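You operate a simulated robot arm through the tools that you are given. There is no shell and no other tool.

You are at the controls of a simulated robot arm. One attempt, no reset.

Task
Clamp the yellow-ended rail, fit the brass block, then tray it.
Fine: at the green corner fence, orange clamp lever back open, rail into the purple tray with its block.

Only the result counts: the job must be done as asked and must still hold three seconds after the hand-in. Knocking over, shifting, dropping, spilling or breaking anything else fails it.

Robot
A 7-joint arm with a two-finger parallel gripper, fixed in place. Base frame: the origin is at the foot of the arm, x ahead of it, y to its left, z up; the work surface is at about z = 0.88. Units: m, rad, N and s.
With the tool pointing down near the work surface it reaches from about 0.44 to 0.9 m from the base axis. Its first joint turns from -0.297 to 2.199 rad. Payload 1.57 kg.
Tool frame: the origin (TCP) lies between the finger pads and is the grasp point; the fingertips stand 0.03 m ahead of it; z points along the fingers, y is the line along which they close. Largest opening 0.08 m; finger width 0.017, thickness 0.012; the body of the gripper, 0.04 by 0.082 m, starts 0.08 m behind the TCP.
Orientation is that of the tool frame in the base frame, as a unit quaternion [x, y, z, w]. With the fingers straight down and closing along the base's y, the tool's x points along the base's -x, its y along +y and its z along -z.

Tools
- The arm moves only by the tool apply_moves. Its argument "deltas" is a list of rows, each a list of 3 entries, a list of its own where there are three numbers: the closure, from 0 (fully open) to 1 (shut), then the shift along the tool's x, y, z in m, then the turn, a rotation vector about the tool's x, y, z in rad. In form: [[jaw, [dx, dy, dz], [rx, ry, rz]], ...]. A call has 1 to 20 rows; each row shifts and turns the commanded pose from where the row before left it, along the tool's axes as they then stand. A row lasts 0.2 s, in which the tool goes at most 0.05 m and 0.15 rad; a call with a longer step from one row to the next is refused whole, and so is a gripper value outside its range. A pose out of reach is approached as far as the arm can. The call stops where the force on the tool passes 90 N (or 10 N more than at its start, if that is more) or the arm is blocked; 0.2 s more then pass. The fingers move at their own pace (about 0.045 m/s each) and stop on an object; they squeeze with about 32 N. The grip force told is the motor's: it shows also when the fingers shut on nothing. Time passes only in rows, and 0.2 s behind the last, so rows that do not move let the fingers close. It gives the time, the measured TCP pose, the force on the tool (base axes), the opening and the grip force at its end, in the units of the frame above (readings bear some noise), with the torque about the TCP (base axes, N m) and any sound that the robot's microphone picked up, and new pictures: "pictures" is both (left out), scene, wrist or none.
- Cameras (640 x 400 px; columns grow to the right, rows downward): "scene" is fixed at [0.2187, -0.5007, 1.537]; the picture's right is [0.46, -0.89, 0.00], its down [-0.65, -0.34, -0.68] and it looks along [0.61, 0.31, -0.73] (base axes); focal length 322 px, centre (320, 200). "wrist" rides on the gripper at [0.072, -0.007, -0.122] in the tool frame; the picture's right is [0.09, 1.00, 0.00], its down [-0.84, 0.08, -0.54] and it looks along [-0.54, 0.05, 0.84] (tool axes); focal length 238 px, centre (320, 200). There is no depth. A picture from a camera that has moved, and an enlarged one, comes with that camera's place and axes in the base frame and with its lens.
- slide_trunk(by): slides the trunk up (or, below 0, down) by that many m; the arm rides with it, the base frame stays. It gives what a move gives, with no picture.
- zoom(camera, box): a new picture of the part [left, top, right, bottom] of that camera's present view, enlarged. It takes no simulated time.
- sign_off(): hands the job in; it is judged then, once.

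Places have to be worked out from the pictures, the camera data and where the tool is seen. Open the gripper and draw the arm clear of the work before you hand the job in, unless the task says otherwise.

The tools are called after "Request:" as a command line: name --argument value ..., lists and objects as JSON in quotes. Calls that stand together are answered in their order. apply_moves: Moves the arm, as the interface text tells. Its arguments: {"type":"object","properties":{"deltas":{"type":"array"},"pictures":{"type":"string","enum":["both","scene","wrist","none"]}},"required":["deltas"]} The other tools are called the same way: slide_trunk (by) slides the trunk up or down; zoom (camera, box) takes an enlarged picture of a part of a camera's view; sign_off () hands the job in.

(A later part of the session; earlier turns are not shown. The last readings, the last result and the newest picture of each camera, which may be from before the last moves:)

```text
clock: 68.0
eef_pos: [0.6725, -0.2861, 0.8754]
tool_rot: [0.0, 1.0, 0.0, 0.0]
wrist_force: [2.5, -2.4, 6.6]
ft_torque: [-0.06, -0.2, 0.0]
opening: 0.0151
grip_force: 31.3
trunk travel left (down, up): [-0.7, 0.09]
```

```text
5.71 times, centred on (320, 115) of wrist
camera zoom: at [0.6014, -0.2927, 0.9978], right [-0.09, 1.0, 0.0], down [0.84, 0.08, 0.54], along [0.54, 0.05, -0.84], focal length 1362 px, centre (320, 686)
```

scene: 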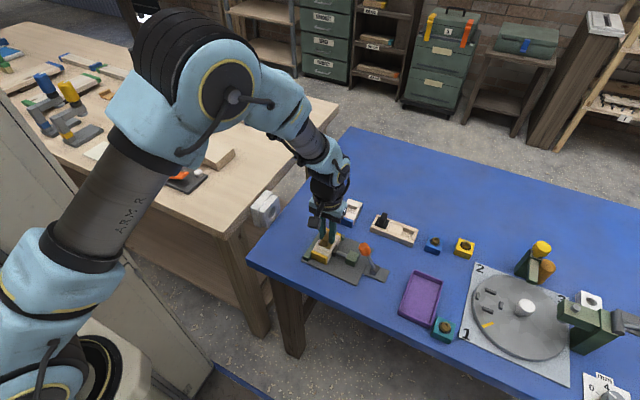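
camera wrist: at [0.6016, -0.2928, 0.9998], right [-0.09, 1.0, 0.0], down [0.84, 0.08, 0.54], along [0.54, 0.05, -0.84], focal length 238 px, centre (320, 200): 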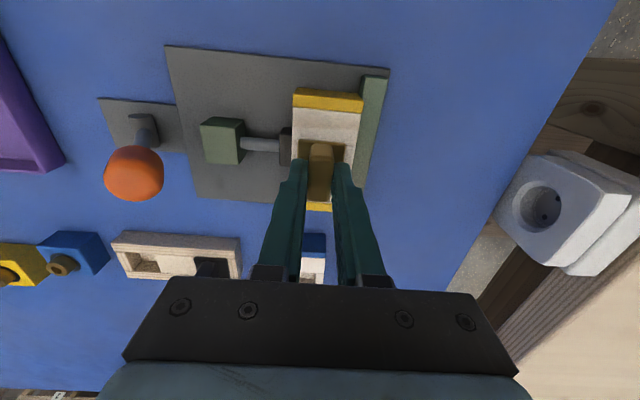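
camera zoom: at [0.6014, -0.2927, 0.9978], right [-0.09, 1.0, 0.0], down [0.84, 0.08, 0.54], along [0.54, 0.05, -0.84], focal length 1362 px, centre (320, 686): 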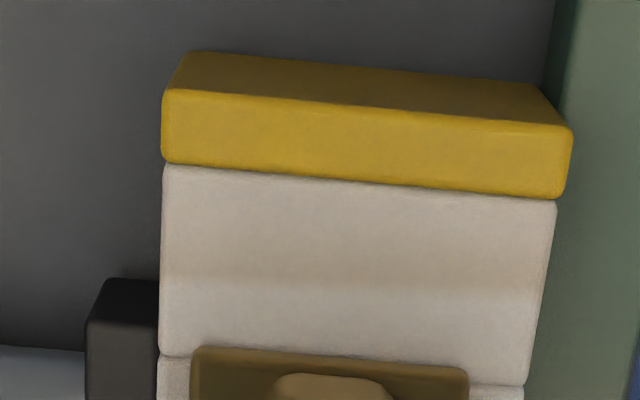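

The block is settled in the pocket. I open the fingers and rise straight up to check.

Request:
apply_moves --deltas '[[0.5, [0, 0, 0], [0, 0, 0]], [0.5, [0, 0, 0], [0, 0, 0]], [0.5, [0, 0, 0], [0, 0, 0]], [0.5, [0, 0, -0.02], [0, 0, 0]], [0.5, [0, 0, -0.04], [0, 0, 0]], [0.5, [0, 0, -0.04], [0, 0, 0]], [0.5, [0, 0, 0], [0, 0, 0]], [0.5, [0, 0, 0], [0, 0, 0]]]'

Request:
zoom --camera "scene" --box '[300, 220, 380, 270]'

Request:
zoom --camera "wrist" --box '[150, 20, 400, 170]'

```text
clock: 69.8
eef_pos: [0.6736, -0.2848, 0.9761]
tool_rot: [-0.001, 1.0, 0.0, 0.0]
wrist_force: [0.3, -0.1, -0.3]
ft_torque: [0.0, -0.01, 0.0]
opening: 0.04
grip_force: 0.0
trunk travel left (down, up): [-0.7, 0.09]
camera wrist: at [0.6019, -0.2919, 1.0973], right [-0.09, 1.0, 0.0], down [0.84, 0.08, 0.54], along [0.54, 0.05, -0.84], focal length 238 px, centre (320, 200)
```

scene: 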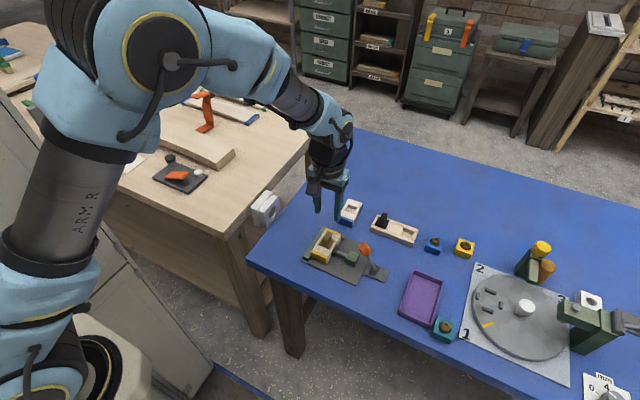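
wrist: 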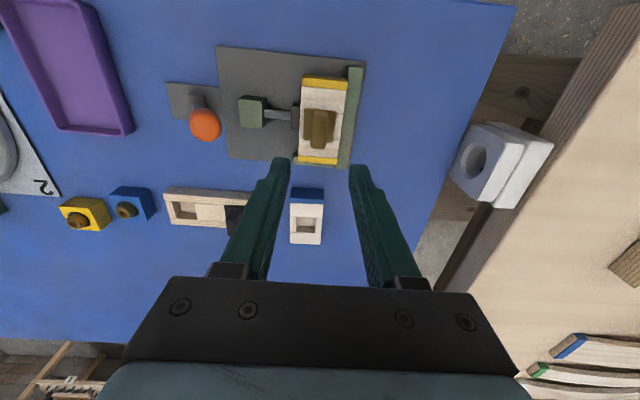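

```text
8.00 times, centred on (340, 245) of scene
camera zoom: at [0.2187, -0.5007, 1.537], right [0.46, -0.89, 0.0], down [-0.65, -0.34, -0.68], along [0.61, 0.31, -0.73], focal length 2580 px, centre (160, -160)
```

zoom: 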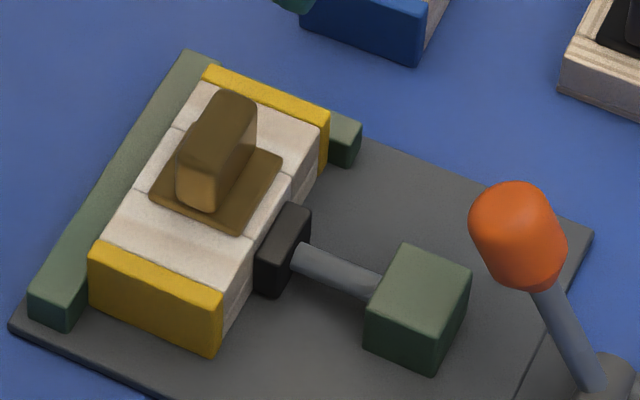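

```text
2.56 times, centred on (275, 95) of wrist
camera zoom: at [0.6019, -0.2919, 1.0973], right [-0.09, 1.0, 0.0], down [0.84, 0.08, 0.54], along [0.54, 0.05, -0.84], focal length 610 px, centre (435, 469)
```

zoom: 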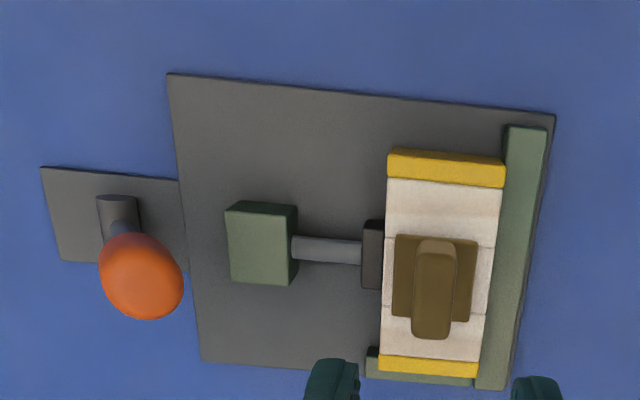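

The brass block sits flush in the rail. The closed knob is at about (0.670, −0.390, 0.880), so I go to its +y side with closed fingers to push the lever back open.

Request:
apply_moves --deltas '[[1, [0.0018, -0.034, 0], [0, 0, 0]], [1, [0.0018, -0.034, 0], [0, 0, 0]], [1, [0, 0, 0], [0, 0, 0]], [1, [0, 0, 0], [0, 0, 0]], [1, [0, 0, 0], [0, 0, 0]]]'

Request:
zoom --camera "wrist" --box '[200, 60, 440, 210]'

Request:
zoom --camera "scene" --box '[310, 180, 410, 290]'

```text
clock: 71.0
eef_pos: [0.6701, -0.3524, 0.976]
tool_rot: [0.0, 1.0, 0.0, 0.0]
wrist_force: [-0.3, -0.4, -0.3]
ft_torque: [0.0, 0.0, 0.01]
opening: 0.0001
grip_force: 20.9
trunk travel left (down, up): [-0.7, 0.09]
camera wrist: at [0.5991, -0.3586, 1.0977], right [-0.09, 1.0, 0.0], down [0.84, 0.08, 0.54], along [0.54, 0.05, -0.84], focal length 238 px, centre (320, 200)
```

scene: 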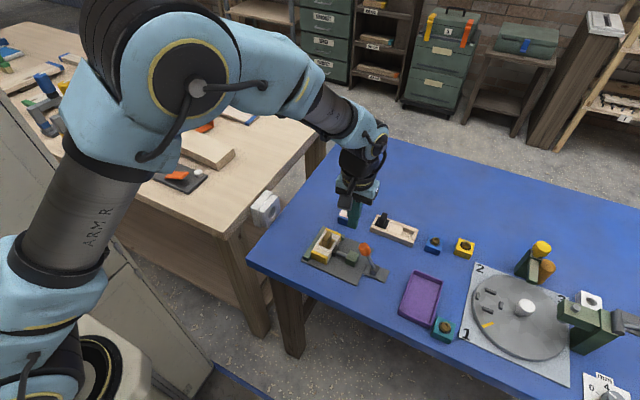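
wrist: 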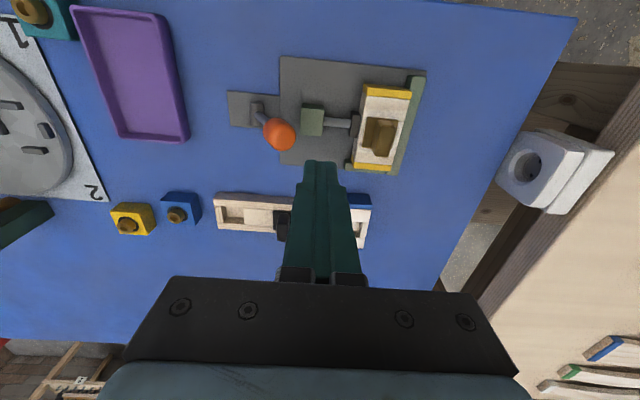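

```text
2.67 times, centred on (320, 135) of wrist
camera zoom: at [0.5991, -0.3586, 1.0977], right [-0.09, 1.0, 0.0], down [0.84, 0.08, 0.54], along [0.54, 0.05, -0.84], focal length 636 px, centre (320, 373)
```

zoom: 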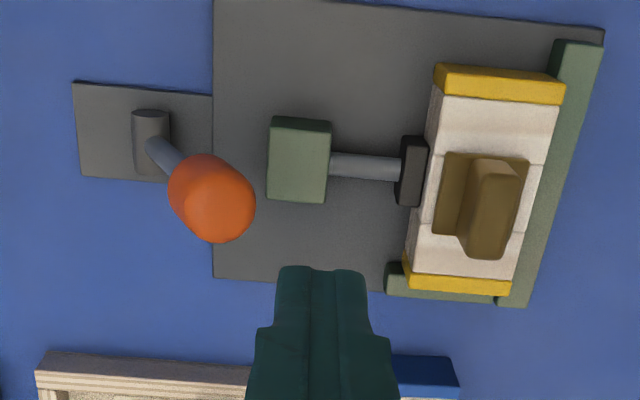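

```text
3.64 times, centred on (360, 235) of scene
camera zoom: at [0.2187, -0.5007, 1.537], right [0.46, -0.89, 0.0], down [-0.65, -0.34, -0.68], along [0.61, 0.31, -0.73], focal length 1173 px, centre (174, 73)
```

zoom: 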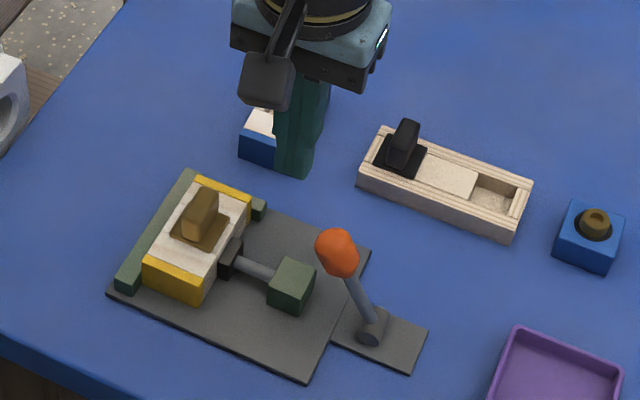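

The knob is confirmed at (0.670, −0.390). My fingers are about 9 mm on its +y side; I descend to z≈0.893.

Request:
apply_moves --deltas '[[1, [0, 0.002, 0.03], [0, 0, 0]], [1, [0, 0, 0.03], [0, 0, 0]], [1, [0, 0, 0.023], [0, 0, 0]], [1, [0, 0, 0], [0, 0, 0]], [1, [0, 0, 0], [0, 0, 0]]]'

Request:
zoom --camera "scene" --box '[320, 220, 420, 300]'

Request:
zoom --camera "wrist" --box '[200, 60, 440, 210]'

```text
clock: 72.2
eef_pos: [0.6692, -0.3486, 0.8927]
tool_rot: [0.0, 1.0, 0.0, 0.0]
wrist_force: [0.4, 0.4, 0.3]
ft_torque: [0.02, 0.0, 0.03]
opening: 0.0003
grip_force: 21.7
trunk travel left (down, up): [-0.7, 0.09]
camera wrist: at [0.5974, -0.3571, 1.0149], right [-0.09, 1.0, 0.0], down [0.84, 0.08, 0.54], along [0.54, 0.05, -0.84], focal length 238 px, centre (320, 200)
```

scene: 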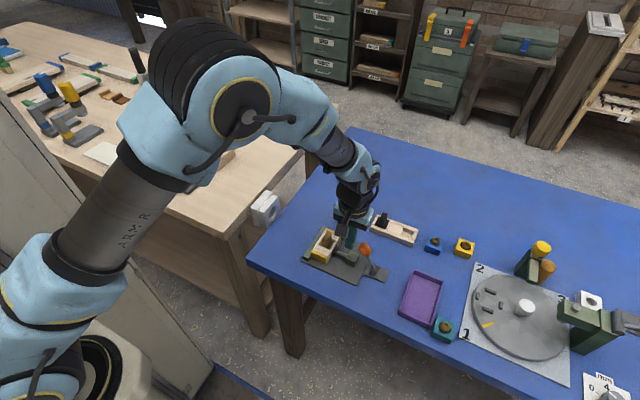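
wrist: 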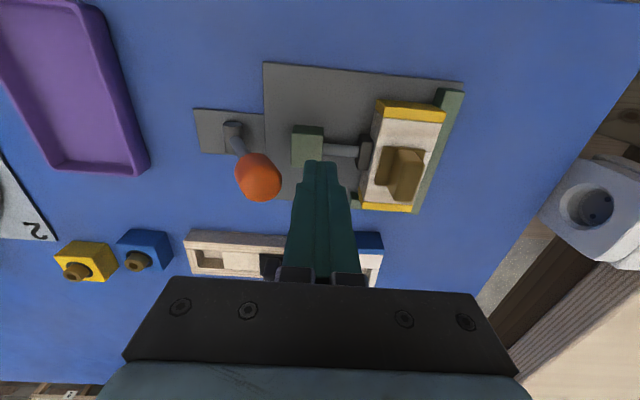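

```text
5.00 times, centred on (370, 260) of scene
camera zoom: at [0.2187, -0.5007, 1.537], right [0.46, -0.89, 0.0], down [-0.65, -0.34, -0.68], along [0.61, 0.31, -0.73], focal length 1613 px, centre (70, -100)
```

zoom: 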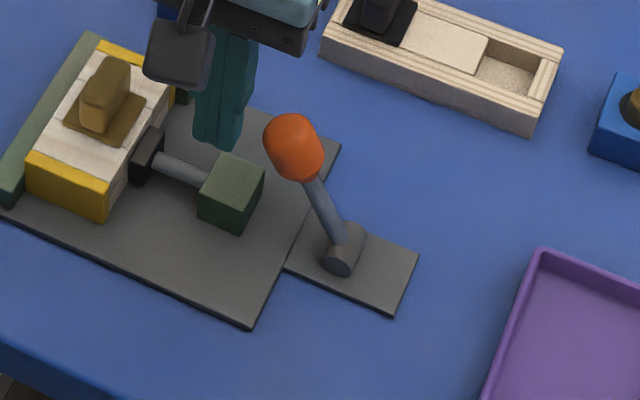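

```text
2.67 times, centred on (320, 135) of wrist
camera zoom: at [0.5974, -0.3571, 1.0149], right [-0.09, 1.0, 0.0], down [0.84, 0.08, 0.54], along [0.54, 0.05, -0.84], focal length 636 px, centre (320, 373)
```

zoom: 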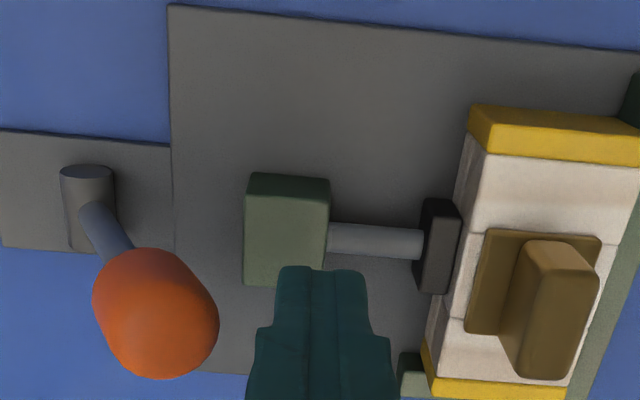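

Positioned beside the knob. I push −y in small steps to swing the lever back.

Request:
apply_moves --deltas '[[1, [0, -0.005, 0], [0, 0, 0]], [1, [0, -0.005, 0], [0, 0, 0]], [1, [0, -0.004, 0], [0, 0, 0]], [1, [0, -0.004, 0], [0, 0, 0]], [1, [0, 0, 0], [0, 0, 0]]]' --pictures "none"

Request:
apply_moves --deltas '[[1, [0, -0.004, 0], [0, 0, 0]], [1, [0, -0.004, 0], [0, 0, 0]], [1, [0, -0.004, 0], [0, 0, 0]], [1, [0, 0, 0], [0, 0, 0]]]' --pictures "scene"

Request:
zoom --camera "scene" --box '[320, 220, 420, 300]'

```text
clock: 73.4
eef_pos: [0.6686, -0.3693, 0.8931]
tool_rot: [-0.001, 1.0, 0.001, 0.0]
wrist_force: [2.4, 2.3, 2.7]
ft_torque: [-0.01, -0.01, 0.03]
opening: 0.0
grip_force: 20.8
trunk travel left (down, up): [-0.7, 0.09]
```

```text
clock: 74.4
eef_pos: [0.6682, -0.3823, 0.8923]
tool_rot: [0.0, 1.0, 0.0, 0.0]
wrist_force: [-0.3, -0.4, -0.6]
ft_torque: [-0.01, -0.02, 0.0]
opening: 0.0002
grip_force: 20.9
trunk travel left (down, up): [-0.7, 0.09]
```

scene: 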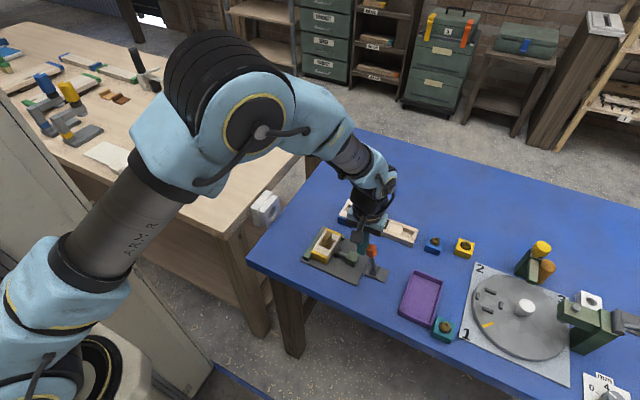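

```text
5.00 times, centred on (370, 260) of scene
camera zoom: at [0.2187, -0.5007, 1.537], right [0.46, -0.89, 0.0], down [-0.65, -0.34, -0.68], along [0.61, 0.31, -0.73], focal length 1613 px, centre (70, -100)
```

zoom: 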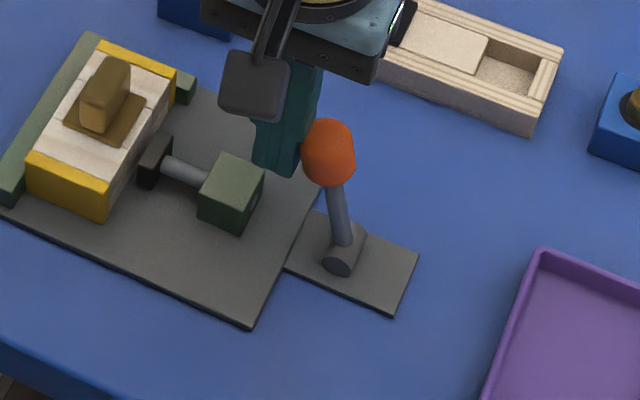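

The lever is swinging back and the pad is retracting. I continue pushing to the open stop.

Request:
apply_moves --deltas '[[1, [0, -0.005, 0], [0, 0, 0]], [1, [0, -0.005, 0], [0, 0, 0]], [1, [0, -0.005, 0], [0, 0, 0]], [1, [0, -0.005, 0], [0, 0, 0]], [1, [0, -0.005, 0], [0, 0, 0]], [1, [0, 0, 0], [0, 0, 0]]]' --pictures "none"

Request:
apply_moves --deltas '[[1, [0, -0.005, 0], [0, 0, 0]], [1, [0, -0.005, 0], [0, 0, 0]], [1, [0, -0.005, 0], [0, 0, 0]], [1, [0, 0, 0], [0, 0, 0]]]' --pictures "scene"

Request:
zoom --camera "scene" --box '[320, 220, 420, 300]'

```text
clock: 75.8
eef_pos: [0.6685, -0.4061, 0.8934]
tool_rot: [0.0, 1.0, -0.001, 0.0]
wrist_force: [-0.1, 0.2, 0.0]
ft_torque: [0.0, 0.0, -0.05]
opening: 0.0001
grip_force: 22.1
trunk travel left (down, up): [-0.7, 0.09]
```

```text
clock: 76.8
eef_pos: [0.6682, -0.4209, 0.8928]
tool_rot: [0.0, 1.0, -0.001, 0.0]
wrist_force: [-0.4, 0.1, 0.1]
ft_torque: [0.0, 0.03, -0.01]
opening: 0.0
grip_force: 21.2
trunk travel left (down, up): [-0.7, 0.09]
```

scene: 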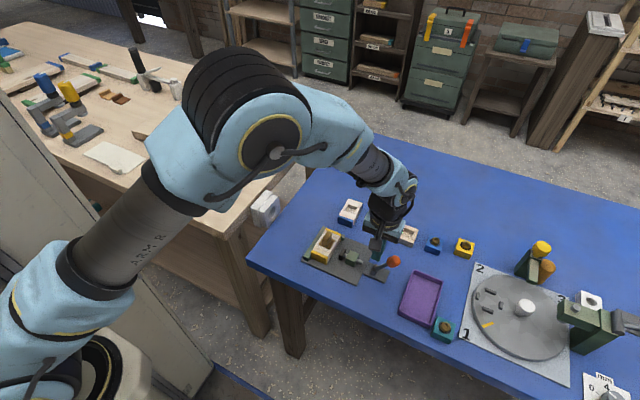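

```text
5.00 times, centred on (370, 260) of scene
camera zoom: at [0.2187, -0.5007, 1.537], right [0.46, -0.89, 0.0], down [-0.65, -0.34, -0.68], along [0.61, 0.31, -0.73], focal length 1613 px, centre (70, -100)
```

zoom: 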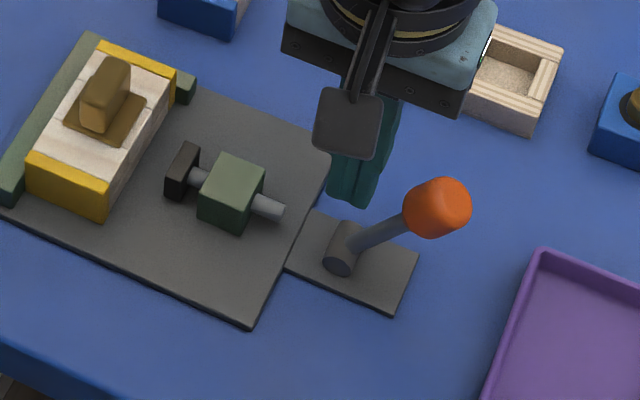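

The lever is back at its original open position and the pad is fully retracted. I rise and return over the rail with a 0.054 m opening.

Request:
apply_moves --deltas '[[1, [0, 0.003, -0.03], [0, 0, 0]], [1, [0, 0, -0.05], [0, 0, 0]], [0.33, [-0.0016, 0.0447, 0], [0, 0, 0]], [0.33, [-0.0016, 0.0447, 0], [0, 0, 0]], [0.33, [-0.0016, 0.0447, 0], [0, 0, 0]], [0.33, [0, 0, 0.04], [0, 0, 0]], [0.33, [0, 0, 0], [0, 0, 0]], [0.33, [0, 0, 0], [0, 0, 0]]]'

Request:
zoom --camera "wrist" --box '[220, 60, 420, 185]'

Request:
zoom --camera "scene" --box '[290, 195, 410, 290]'

Request:
apply_moves --deltas '[[0.33, [0, 0, 0], [0, 0, 0]]]' --pictures "none"

Request:
apply_moves --deltas '[[0.33, [0, 0, 0], [0, 0, 0]]]' --pictures "none"

```text
clock: 78.6
eef_pos: [0.6728, -0.285, 0.933]
tool_rot: [-0.001, 1.0, 0.0, 0.0]
wrist_force: [0.8, -0.2, 0.5]
ft_torque: [-0.01, 0.01, 0.01]
opening: 0.0537
grip_force: 0.0
trunk travel left (down, up): [-0.7, 0.09]
camera wrist: at [0.6016, -0.2916, 1.0555], right [-0.09, 1.0, 0.0], down [0.84, 0.08, 0.54], along [0.54, 0.05, -0.84], focal length 238 px, centre (320, 200)
```

scene: 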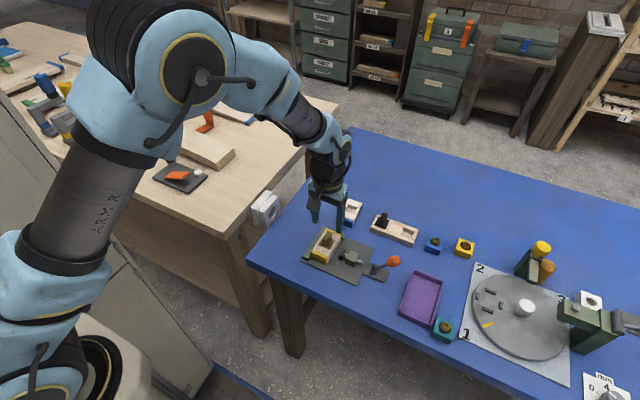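
wrist: 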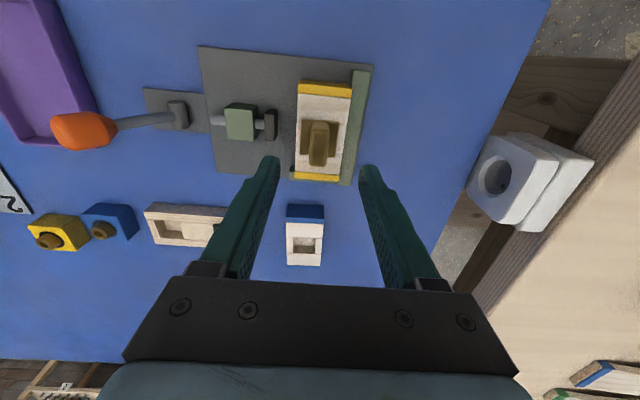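

```text
3.20 times, centred on (320, 122) of wrist
camera zoom: at [0.6016, -0.2916, 1.0555], right [-0.09, 1.0, 0.0], down [0.84, 0.08, 0.54], along [0.54, 0.05, -0.84], focal length 763 px, centre (320, 448)
```

zoom: 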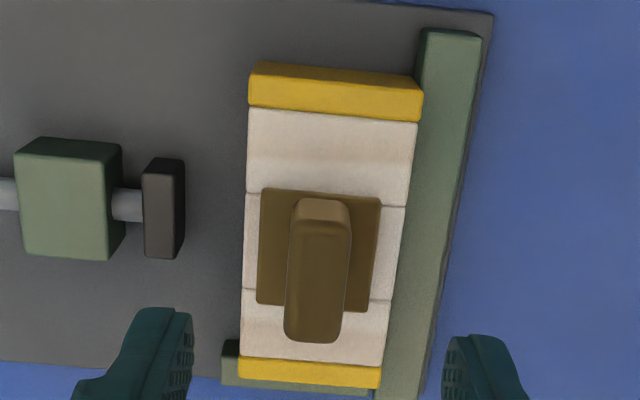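

```text
4.21 times, centred on (350, 242) of scene
camera zoom: at [0.2187, -0.5007, 1.537], right [0.46, -0.89, 0.0], down [-0.65, -0.34, -0.68], along [0.61, 0.31, -0.73], focal length 1358 px, centre (194, 21)
```

zoom: 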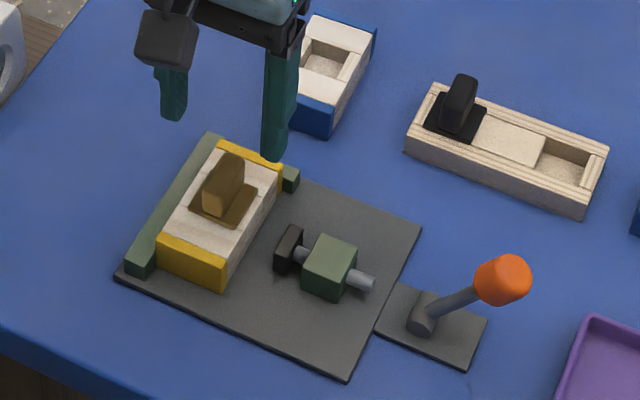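

```text
clock: 79.0
eef_pos: [0.6744, -0.2847, 0.9337]
tool_rot: [0.0, 1.0, 0.001, 0.0]
wrist_force: [0.1, -0.3, 0.2]
ft_torque: [-0.01, 0.03, 0.0]
opening: 0.0537
grip_force: 0.0
trunk travel left (down, up): [-0.7, 0.09]
```

```text
clock: 79.4
eef_pos: [0.6716, -0.2859, 0.9335]
tool_rot: [0.0, 1.0, 0.0, 0.0]
wrist_force: [-0.2, -0.4, 1.3]
ft_torque: [-0.03, -0.01, -0.04]
opening: 0.0537
grip_force: 0.0
trunk travel left (down, up): [-0.7, 0.09]
```

The rail is centred under my tool in y and I am about 2 mm ahead in x. I descend to TCP z≈0.859 with the fingers straddling the rail.

Request:
apply_moves --deltas '[[0.33, [0.0015, 0, 0.03], [0, 0, 0]], [0.33, [0, 0, 0.025], [0, 0, 0]], [0.33, [0, 0, 0.013], [0, 0, 0]], [0.33, [0, 0, 0.006], [0, 0, 0]], [0.33, [0, 0, 0], [0, 0, 0]], [0.33, [0, 0, 0], [0, 0, 0]]]'

Request:
zoom --camera "scene" --box '[300, 210, 380, 270]'

Request:
zoom --camera "wrist" --box '[220, 60, 420, 210]'

```text
clock: 80.8
eef_pos: [0.6706, -0.284, 0.8607]
tool_rot: [-0.001, 1.0, 0.001, 0.0]
wrist_force: [-0.3, 0.3, -0.8]
ft_torque: [0.02, 0.02, -0.02]
opening: 0.0537
grip_force: 0.0
trunk travel left (down, up): [-0.7, 0.09]
camera wrist: at [0.5998, -0.291, 0.9815], right [-0.09, 1.0, 0.0], down [0.84, 0.08, 0.54], along [0.54, 0.05, -0.84], focal length 238 px, centre (320, 200)
```

scene: 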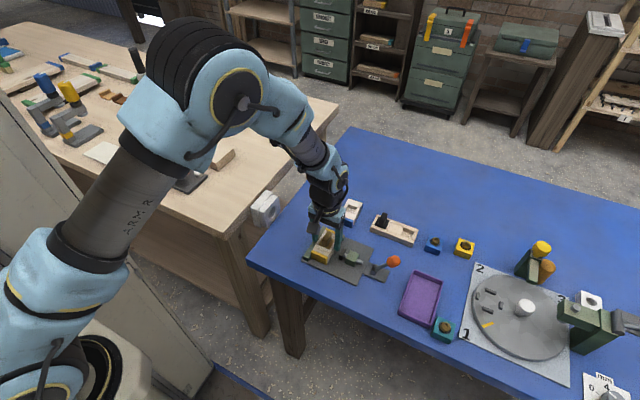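
wrist: 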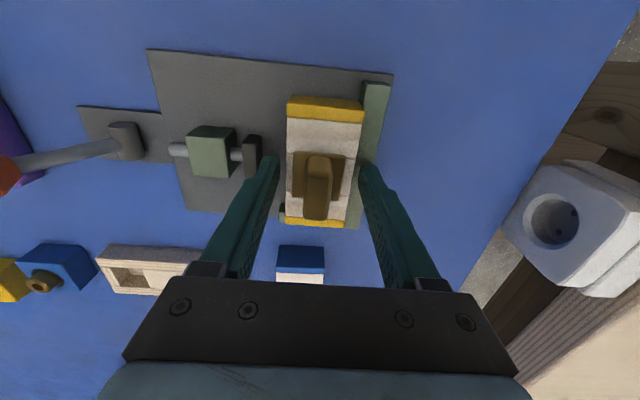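

```text
6.67 times, centred on (340, 240) of scene
camera zoom: at [0.2187, -0.5007, 1.537], right [0.46, -0.89, 0.0], down [-0.65, -0.34, -0.68], along [0.61, 0.31, -0.73], focal length 2150 px, centre (187, -67)
```

zoom: 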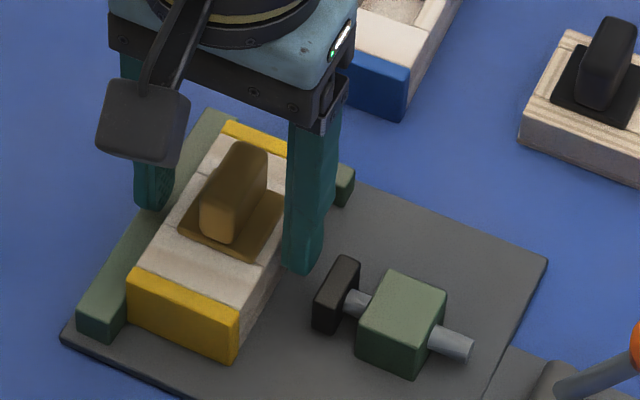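

```text
2.67 times, centred on (320, 135) of wrist
camera zoom: at [0.5998, -0.291, 0.9815], right [-0.09, 1.0, 0.0], down [0.84, 0.08, 0.54], along [0.54, 0.05, -0.84], focal length 636 px, centre (320, 373)
```

zoom: 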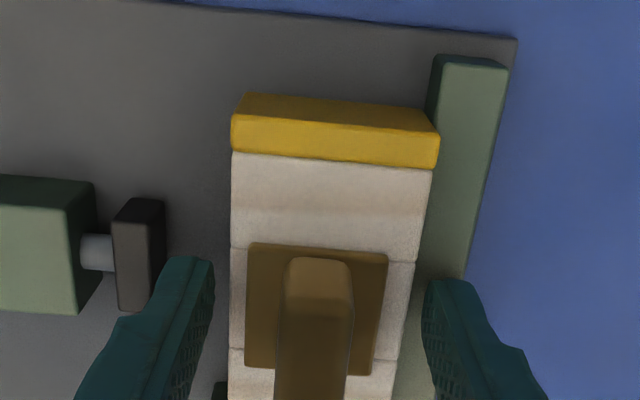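

The fingers straddle the rail with gaps on both sides and clear of the pad. I lower 2 mm more and close.

Request:
apply_moves --deltas '[[0.33, [0, 0, 0.002], [0, 0, 0]], [0.33, [0, 0, 0], [0, 0, 0]], [0.7, [0, 0, 0], [0, 0, 0]], [0.7, [0, 0, 0], [0, 0, 0]], [0.7, [0, 0, 0], [0, 0, 0]], [0.7, [0, 0, 0], [0, 0, 0]]]' --pictures "none"

Request:
zoom --camera "scene" --box '[300, 210, 380, 270]'

```text
clock: 82.2
eef_pos: [0.671, -0.2841, 0.8568]
tool_rot: [0.0, 1.0, 0.001, -0.001]
wrist_force: [0.4, 0.0, 0.8]
ft_torque: [-0.01, -0.08, 0.02]
opening: 0.045
grip_force: 32.6
trunk travel left (down, up): [-0.7, 0.09]
```

```text
6.67 times, centred on (340, 240) of scene
camera zoom: at [0.2187, -0.5007, 1.537], right [0.46, -0.89, 0.0], down [-0.65, -0.34, -0.68], along [0.61, 0.31, -0.73], focal length 2150 px, centre (187, -67)
```

zoom: 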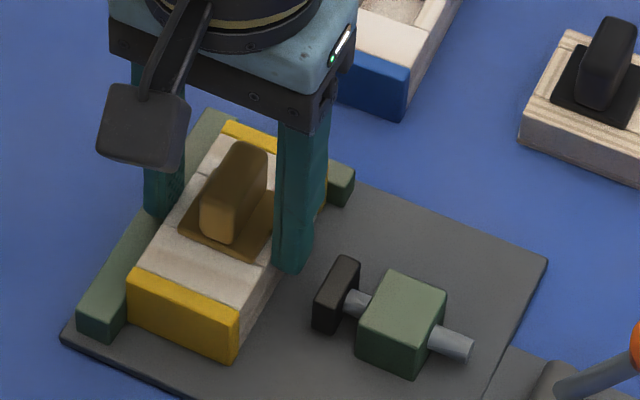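

Gripped at 0.045 m. I lift the rail with its block straight up and check that both come along.

Request:
apply_moves --deltas '[[0.7, [0, 0, -0.008], [0, 0, 0]], [0.7, [0, 0, -0.015], [0, 0, 0]], [0.7, [0, 0, -0.03], [0, 0, 0]], [0.7, [0, 0, -0.035], [0, 0, 0]], [0.7, [0, 0, -0.035], [0, 0, 0]], [0.7, [0, 0, 0], [0, 0, 0]]]'

Request:
zoom --camera "scene" --box '[290, 160, 410, 290]'

Request:
zoom --camera "wrist" --box '[220, 60, 420, 230]'

```text
clock: 83.6
eef_pos: [0.6713, -0.2827, 0.9789]
tool_rot: [0.0, 1.0, 0.0, 0.0]
wrist_force: [-0.7, -0.6, -2.0]
ft_torque: [0.02, 0.05, -0.04]
opening: 0.0451
grip_force: 31.4
trunk travel left (down, up): [-0.7, 0.09]
camera wrist: at [0.6002, -0.2906, 1.0995], right [-0.09, 1.0, 0.0], down [0.84, 0.08, 0.54], along [0.54, 0.05, -0.84], focal length 238 px, centre (320, 200)
```

scene: 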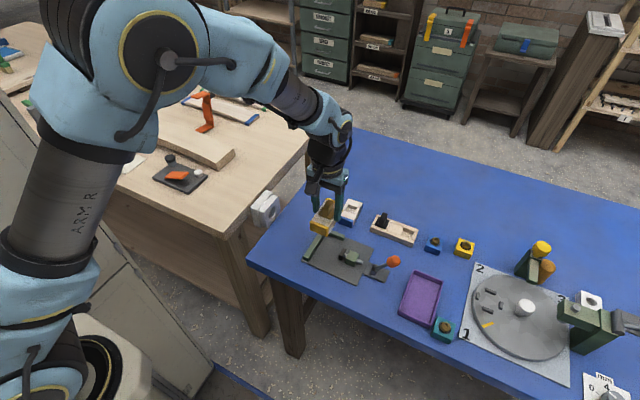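
wrist: 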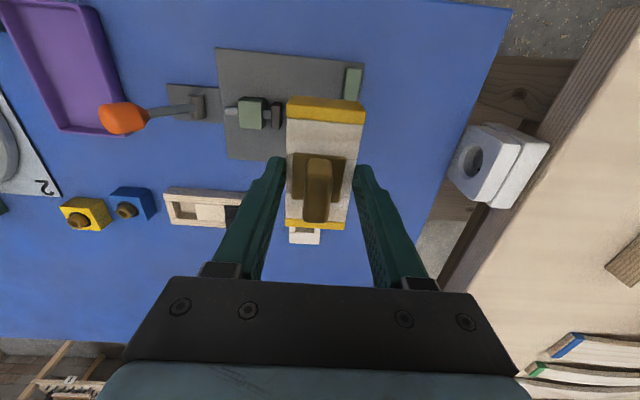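

```text
3.08 times, centred on (350, 225) of scene
camera zoom: at [0.2187, -0.5007, 1.537], right [0.46, -0.89, 0.0], down [-0.65, -0.34, -0.68], along [0.61, 0.31, -0.73], focal length 992 px, centre (228, 123)
```

zoom: 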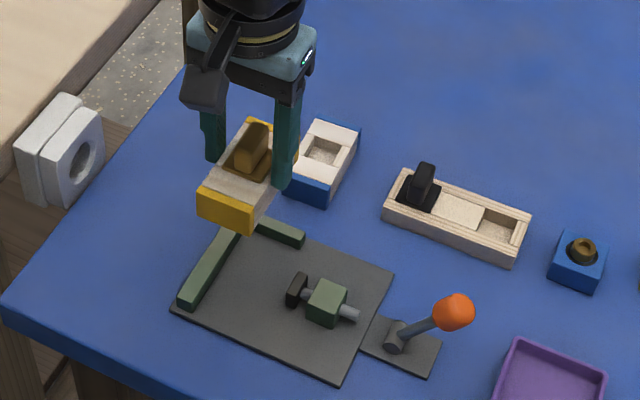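

```text
2.35 times, centred on (320, 145) of wrist
camera zoom: at [0.6002, -0.2906, 1.0995], right [-0.09, 1.0, 0.0], down [0.84, 0.08, 0.54], along [0.54, 0.05, -0.84], focal length 561 px, centre (320, 329)
```

zoom: 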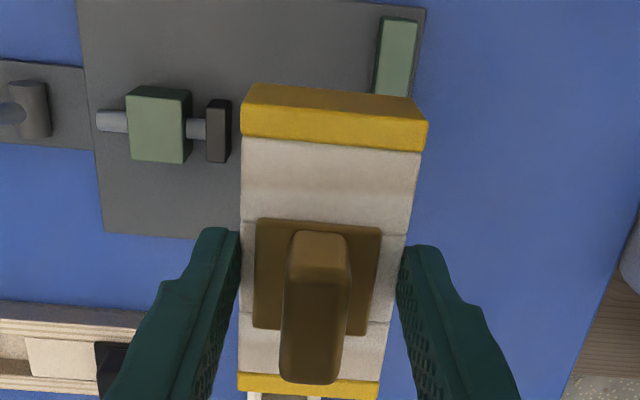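

Rail and block came up together, level. I carry them to above the tray centre (0.648, −0.551).

Request:
apply_moves --deltas '[[0.7, [0.0033, -0.0382, 0], [0, 0, 0]], [0.7, [0.0033, -0.0382, 0], [0, 0, 0]], [0.7, [0.0033, -0.0382, 0], [0, 0, 0]], [0.7, [0.0033, -0.0382, 0], [0, 0, 0]], [0.7, [0.0033, -0.0382, 0], [0, 0, 0]], [0.7, [0.0033, -0.0382, 0], [0, 0, 0]], [0.7, [0.0033, -0.0382, 0], [0, 0, 0]], [0.7, [0, 0, 0], [0, 0, 0]], [0.7, [0, 0, 0], [0, 0, 0]]]'

Request:
zoom --camera "scene" --box '[360, 200, 480, 340]'

Request:
zoom --camera "wrist" --box '[220, 40, 420, 230]'

```text
clock: 85.6
eef_pos: [0.6471, -0.5546, 0.9764]
tool_rot: [0.0, 1.0, 0.0, 0.0]
wrist_force: [-0.1, 0.0, -1.8]
ft_torque: [-0.01, 0.02, 0.0]
opening: 0.0453
grip_force: 31.7
trunk travel left (down, up): [-0.7, 0.09]
camera wrist: at [0.5758, -0.561, 1.0977], right [-0.09, 1.0, 0.0], down [0.84, 0.08, 0.54], along [0.54, 0.05, -0.84], focal length 238 px, centre (320, 200)
```

scene: 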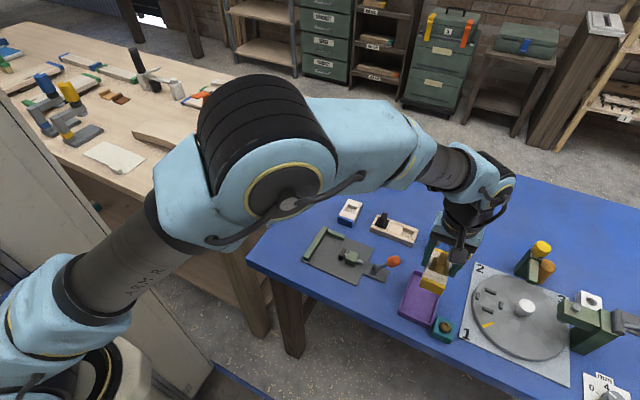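
wrist: 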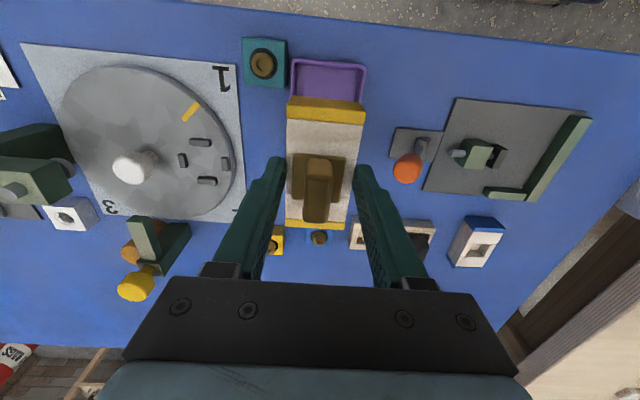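

```text
2.86 times, centred on (420, 270) of scene
camera zoom: at [0.2187, -0.5007, 1.537], right [0.46, -0.89, 0.0], down [-0.65, -0.34, -0.68], along [0.61, 0.31, -0.73], focal length 922 px, centre (34, 0)
```

zoom: 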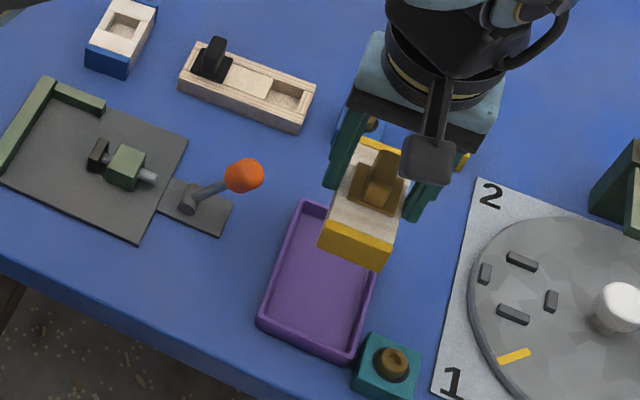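

```text
2.11 times, centred on (320, 135) of wrist
camera zoom: at [0.5758, -0.561, 1.0977], right [-0.09, 1.0, 0.0], down [0.84, 0.08, 0.54], along [0.54, 0.05, -0.84], focal length 502 px, centre (320, 337)
```

zoom: 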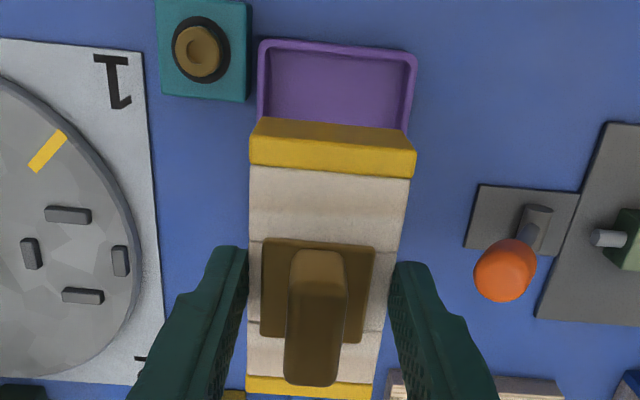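

The tray centre is about (+2, +3) mm from my tool; the rim looks lower than my fingertips will be. I correct and lower to just above the tray floor.

Request:
apply_moves --deltas '[[0.7, [-0.002, 0.003, 0], [0, 0, 0]], [0.7, [0, 0, 0.03], [0, 0, 0]], [0.7, [0, 0, 0.03], [0, 0, 0]], [0.7, [0, 0, 0.025], [0, 0, 0]], [0.7, [0, 0, 0.015], [0, 0, 0]], [0.7, [0, 0, 0], [0, 0, 0]], [0.7, [0, 0, 0], [0, 0, 0]]]'

Request:
zoom --camera "scene" --box '[380, 240, 470, 345]'

Request:
zoom --camera "wrist" --box '[220, 30, 420, 230]'

```text
clock: 87.2
eef_pos: [0.6522, -0.5501, 0.8779]
tool_rot: [0.0, 1.0, -0.001, 0.0]
wrist_force: [-0.3, -0.2, -2.3]
ft_torque: [0.01, 0.03, 0.0]
opening: 0.0448
grip_force: 32.2
trunk travel left (down, up): [-0.7, 0.09]
camera wrist: at [0.5811, -0.5569, 1.0011], right [-0.09, 1.0, 0.0], down [0.84, 0.08, 0.54], along [0.54, 0.05, -0.84], focal length 238 px, centre (320, 200)
```

scene: 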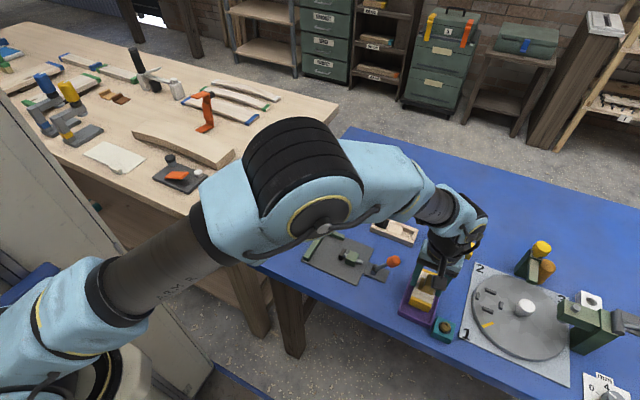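
wrist: 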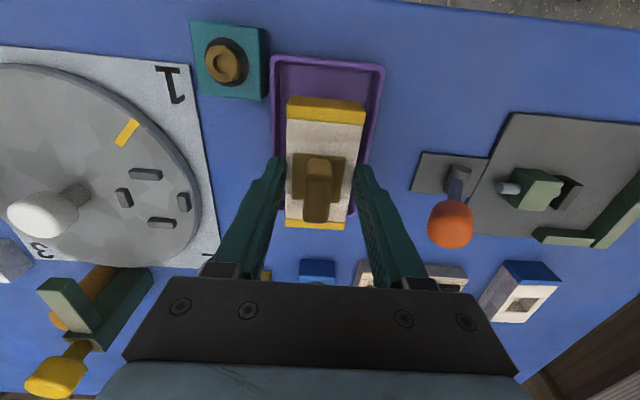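

```text
3.81 times, centred on (425, 292) of scene
camera zoom: at [0.2187, -0.5007, 1.537], right [0.46, -0.89, 0.0], down [-0.65, -0.34, -0.68], along [0.61, 0.31, -0.73], focal length 1229 px, centre (-80, -152)
```

zoom: 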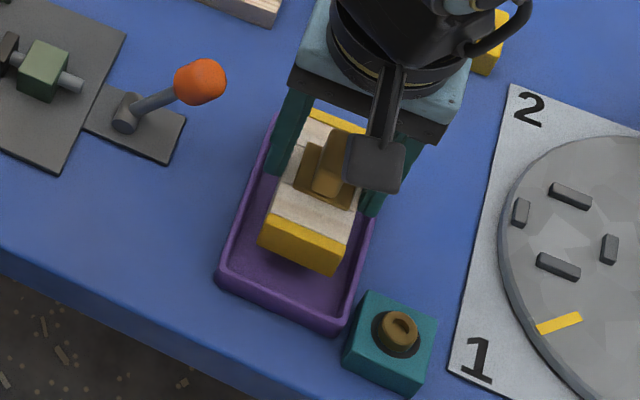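

```text
2.00 times, centred on (320, 130) of wrist
camera zoom: at [0.5811, -0.5569, 1.0011], right [-0.09, 1.0, 0.0], down [0.84, 0.08, 0.54], along [0.54, 0.05, -0.84], focal length 477 px, centre (320, 340)
```

zoom: 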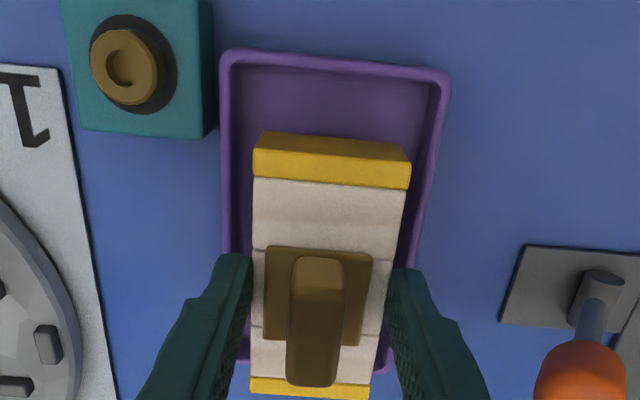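

The rail is centred over the tray. I lower it toward the floor, watching for contact.

Request:
apply_moves --deltas '[[0.7, [0.001, 0, 0.01], [0, 0, 0]], [0.7, [0, 0, 0.006], [0, 0, 0]], [0.7, [0, 0, 0.003], [0, 0, 0]], [0.7, [0, 0, 0], [0, 0, 0]]]' --pictures "none"

Request:
apply_moves --deltas '[[0.7, [0, 0, 0.002], [0, 0, 0]], [0.7, [0, 0, 0], [0, 0, 0]]]' --pictures "none"

Request:
zoom --camera "scene" --box '[390, 250, 460, 335]'

```text
clock: 88.2
eef_pos: [0.6501, -0.5505, 0.8603]
tool_rot: [0.0, 1.0, 0.0, 0.0]
wrist_force: [0.0, -0.2, -0.9]
ft_torque: [0.04, 0.02, 0.0]
opening: 0.0449
grip_force: 32.4
trunk travel left (down, up): [-0.7, 0.09]
```

```text
clock: 88.8
eef_pos: [0.6505, -0.5491, 0.8585]
tool_rot: [0.0, 1.0, 0.0, 0.0]
wrist_force: [-0.5, 0.6, -1.2]
ft_torque: [0.01, 0.0, -0.01]
opening: 0.0447
grip_force: 32.4
trunk travel left (down, up): [-0.7, 0.09]
```

```text
4.71 times, centred on (425, 292) of scene
camera zoom: at [0.2187, -0.5007, 1.537], right [0.46, -0.89, 0.0], down [-0.65, -0.34, -0.68], along [0.61, 0.31, -0.73], focal length 1518 px, centre (-174, -235)
```

zoom: 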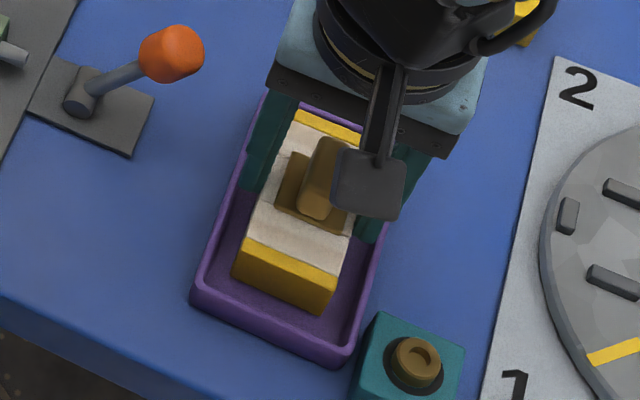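

Still about 6 mm above the floor. I continue down in small steps until contact.

Request:
apply_moves --deltas '[[0.7, [0, 0, 0.0015], [0, 0, 0]], [0.7, [0, 0, 0.0015], [0, 0, 0]], [0.7, [0, 0, 0], [0, 0, 0]]]' --pictures "none"

Request:
apply_moves --deltas '[[0.7, [0, 0, 0.0015], [0, 0, 0]], [0.7, [0, 0, 0], [0, 0, 0]]]' --pictures "none"

Request:
apply_moves --deltas '[[0.7, [0, 0, 0.001], [0, 0, 0]], [0.7, [0, 0, 0], [0, 0, 0]]]'

Request:
zoom --camera "scene" --box '[390, 250, 460, 335]'

Request:
zoom --camera "wrist" --box '[220, 30, 420, 230]'

```text
clock: 89.6
eef_pos: [0.6512, -0.5485, 0.8569]
tool_rot: [0.0, 1.0, 0.0, 0.0]
wrist_force: [-0.9, -0.2, 0.5]
ft_torque: [0.03, -0.05, 0.03]
opening: 0.0449
grip_force: 32.0
trunk travel left (down, up): [-0.7, 0.09]
```

```text
clock: 90.2
eef_pos: [0.6507, -0.5497, 0.8552]
tool_rot: [0.0, 1.0, 0.0, 0.001]
wrist_force: [-0.2, 3.3, 14.3]
ft_torque: [0.27, 0.39, -0.05]
opening: 0.0452
grip_force: 31.9
trunk travel left (down, up): [-0.7, 0.09]
```

```text
clock: 90.8
eef_pos: [0.6517, -0.548, 0.8553]
tool_rot: [0.0, 1.0, 0.0, 0.001]
wrist_force: [2.5, 6.1, 24.5]
ft_torque: [0.22, -0.08, 0.01]
opening: 0.0453
grip_force: 31.7
trunk travel left (down, up): [-0.7, 0.09]
camera wrist: at [0.5794, -0.5555, 0.9768], right [-0.09, 1.0, 0.0], down [0.83, 0.08, 0.54], along [0.54, 0.05, -0.84], focal length 238 px, centre (320, 200)
```

scene: 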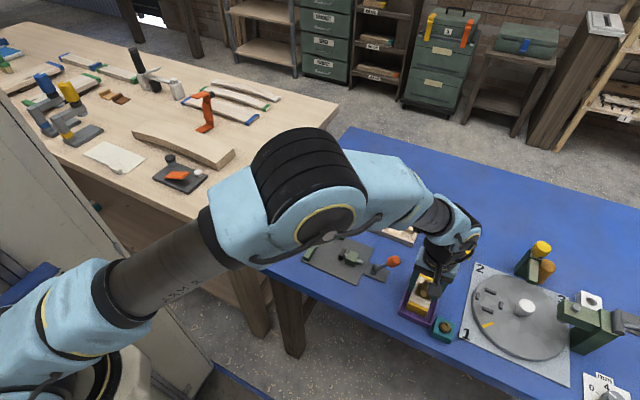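
wrist: 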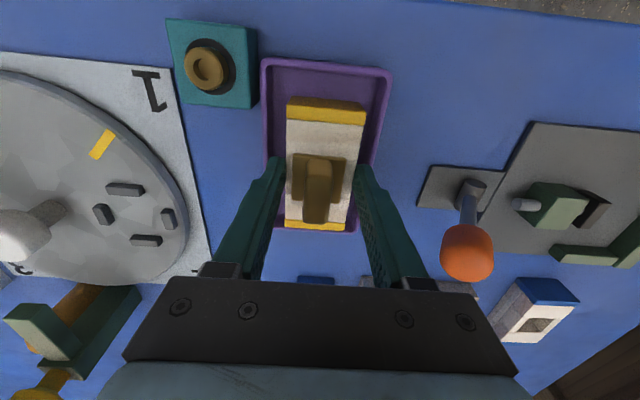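

```text
4.71 times, centred on (425, 292) of scene
camera zoom: at [0.2187, -0.5007, 1.537], right [0.46, -0.89, 0.0], down [-0.65, -0.34, -0.68], along [0.61, 0.31, -0.73], focal length 1518 px, centre (-174, -235)
```

zoom: 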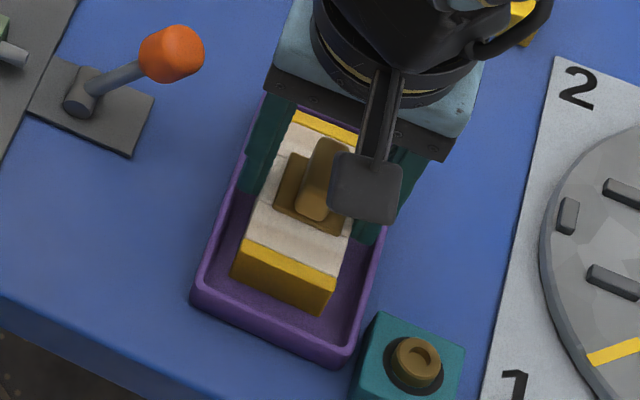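

```text
2.00 times, centred on (320, 130) of wrist
camera zoom: at [0.5794, -0.5555, 0.9768], right [-0.09, 1.0, 0.0], down [0.83, 0.08, 0.54], along [0.54, 0.05, -0.84], focal length 477 px, centre (320, 340)
```

zoom: 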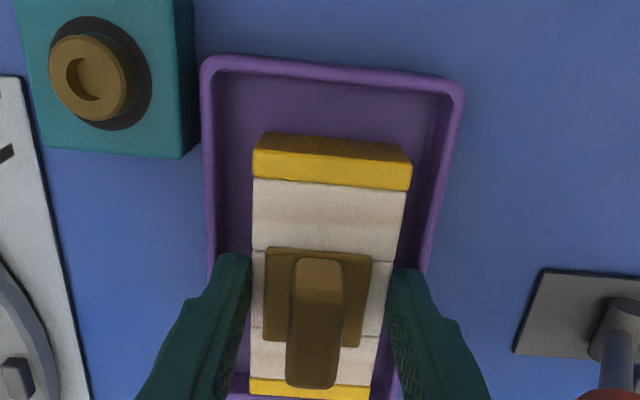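

Contact is central under the rail (24 N), so it rests on the tray floor. Before opening I check the finger tips against the tray rim.

Request:
zoom --camera "scene" --box '[398, 262, 446, 302]'

Request:
zoom --camera "wrist" --box '[240, 120, 400, 240]'

```text
10.00 times, centred on (422, 282) of scene
camera zoom: at [0.2187, -0.5007, 1.537], right [0.46, -0.89, 0.0], down [-0.65, -0.34, -0.68], along [0.61, 0.31, -0.73], focal length 3225 px, centre (-700, -620)
```

zoom: 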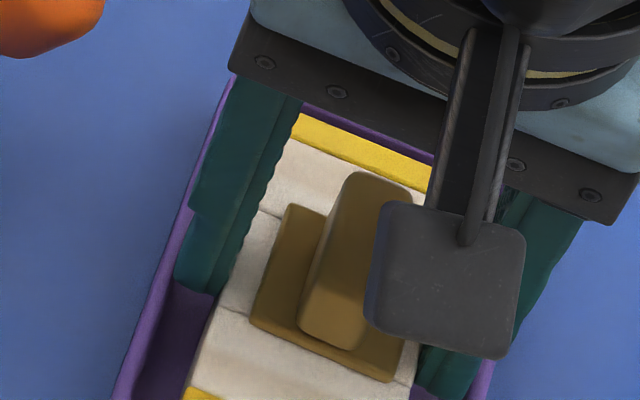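

```text
3.33 times, centred on (320, 180) of wrist
camera zoom: at [0.5794, -0.5555, 0.9768], right [-0.09, 1.0, 0.0], down [0.83, 0.08, 0.54], along [0.54, 0.05, -0.84], focal length 794 px, centre (320, 267)
```

zoom: 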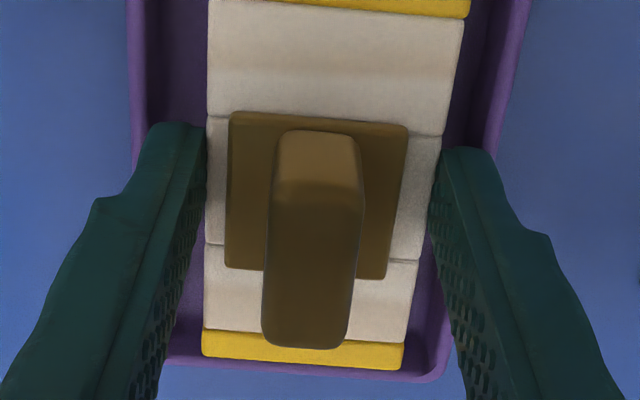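

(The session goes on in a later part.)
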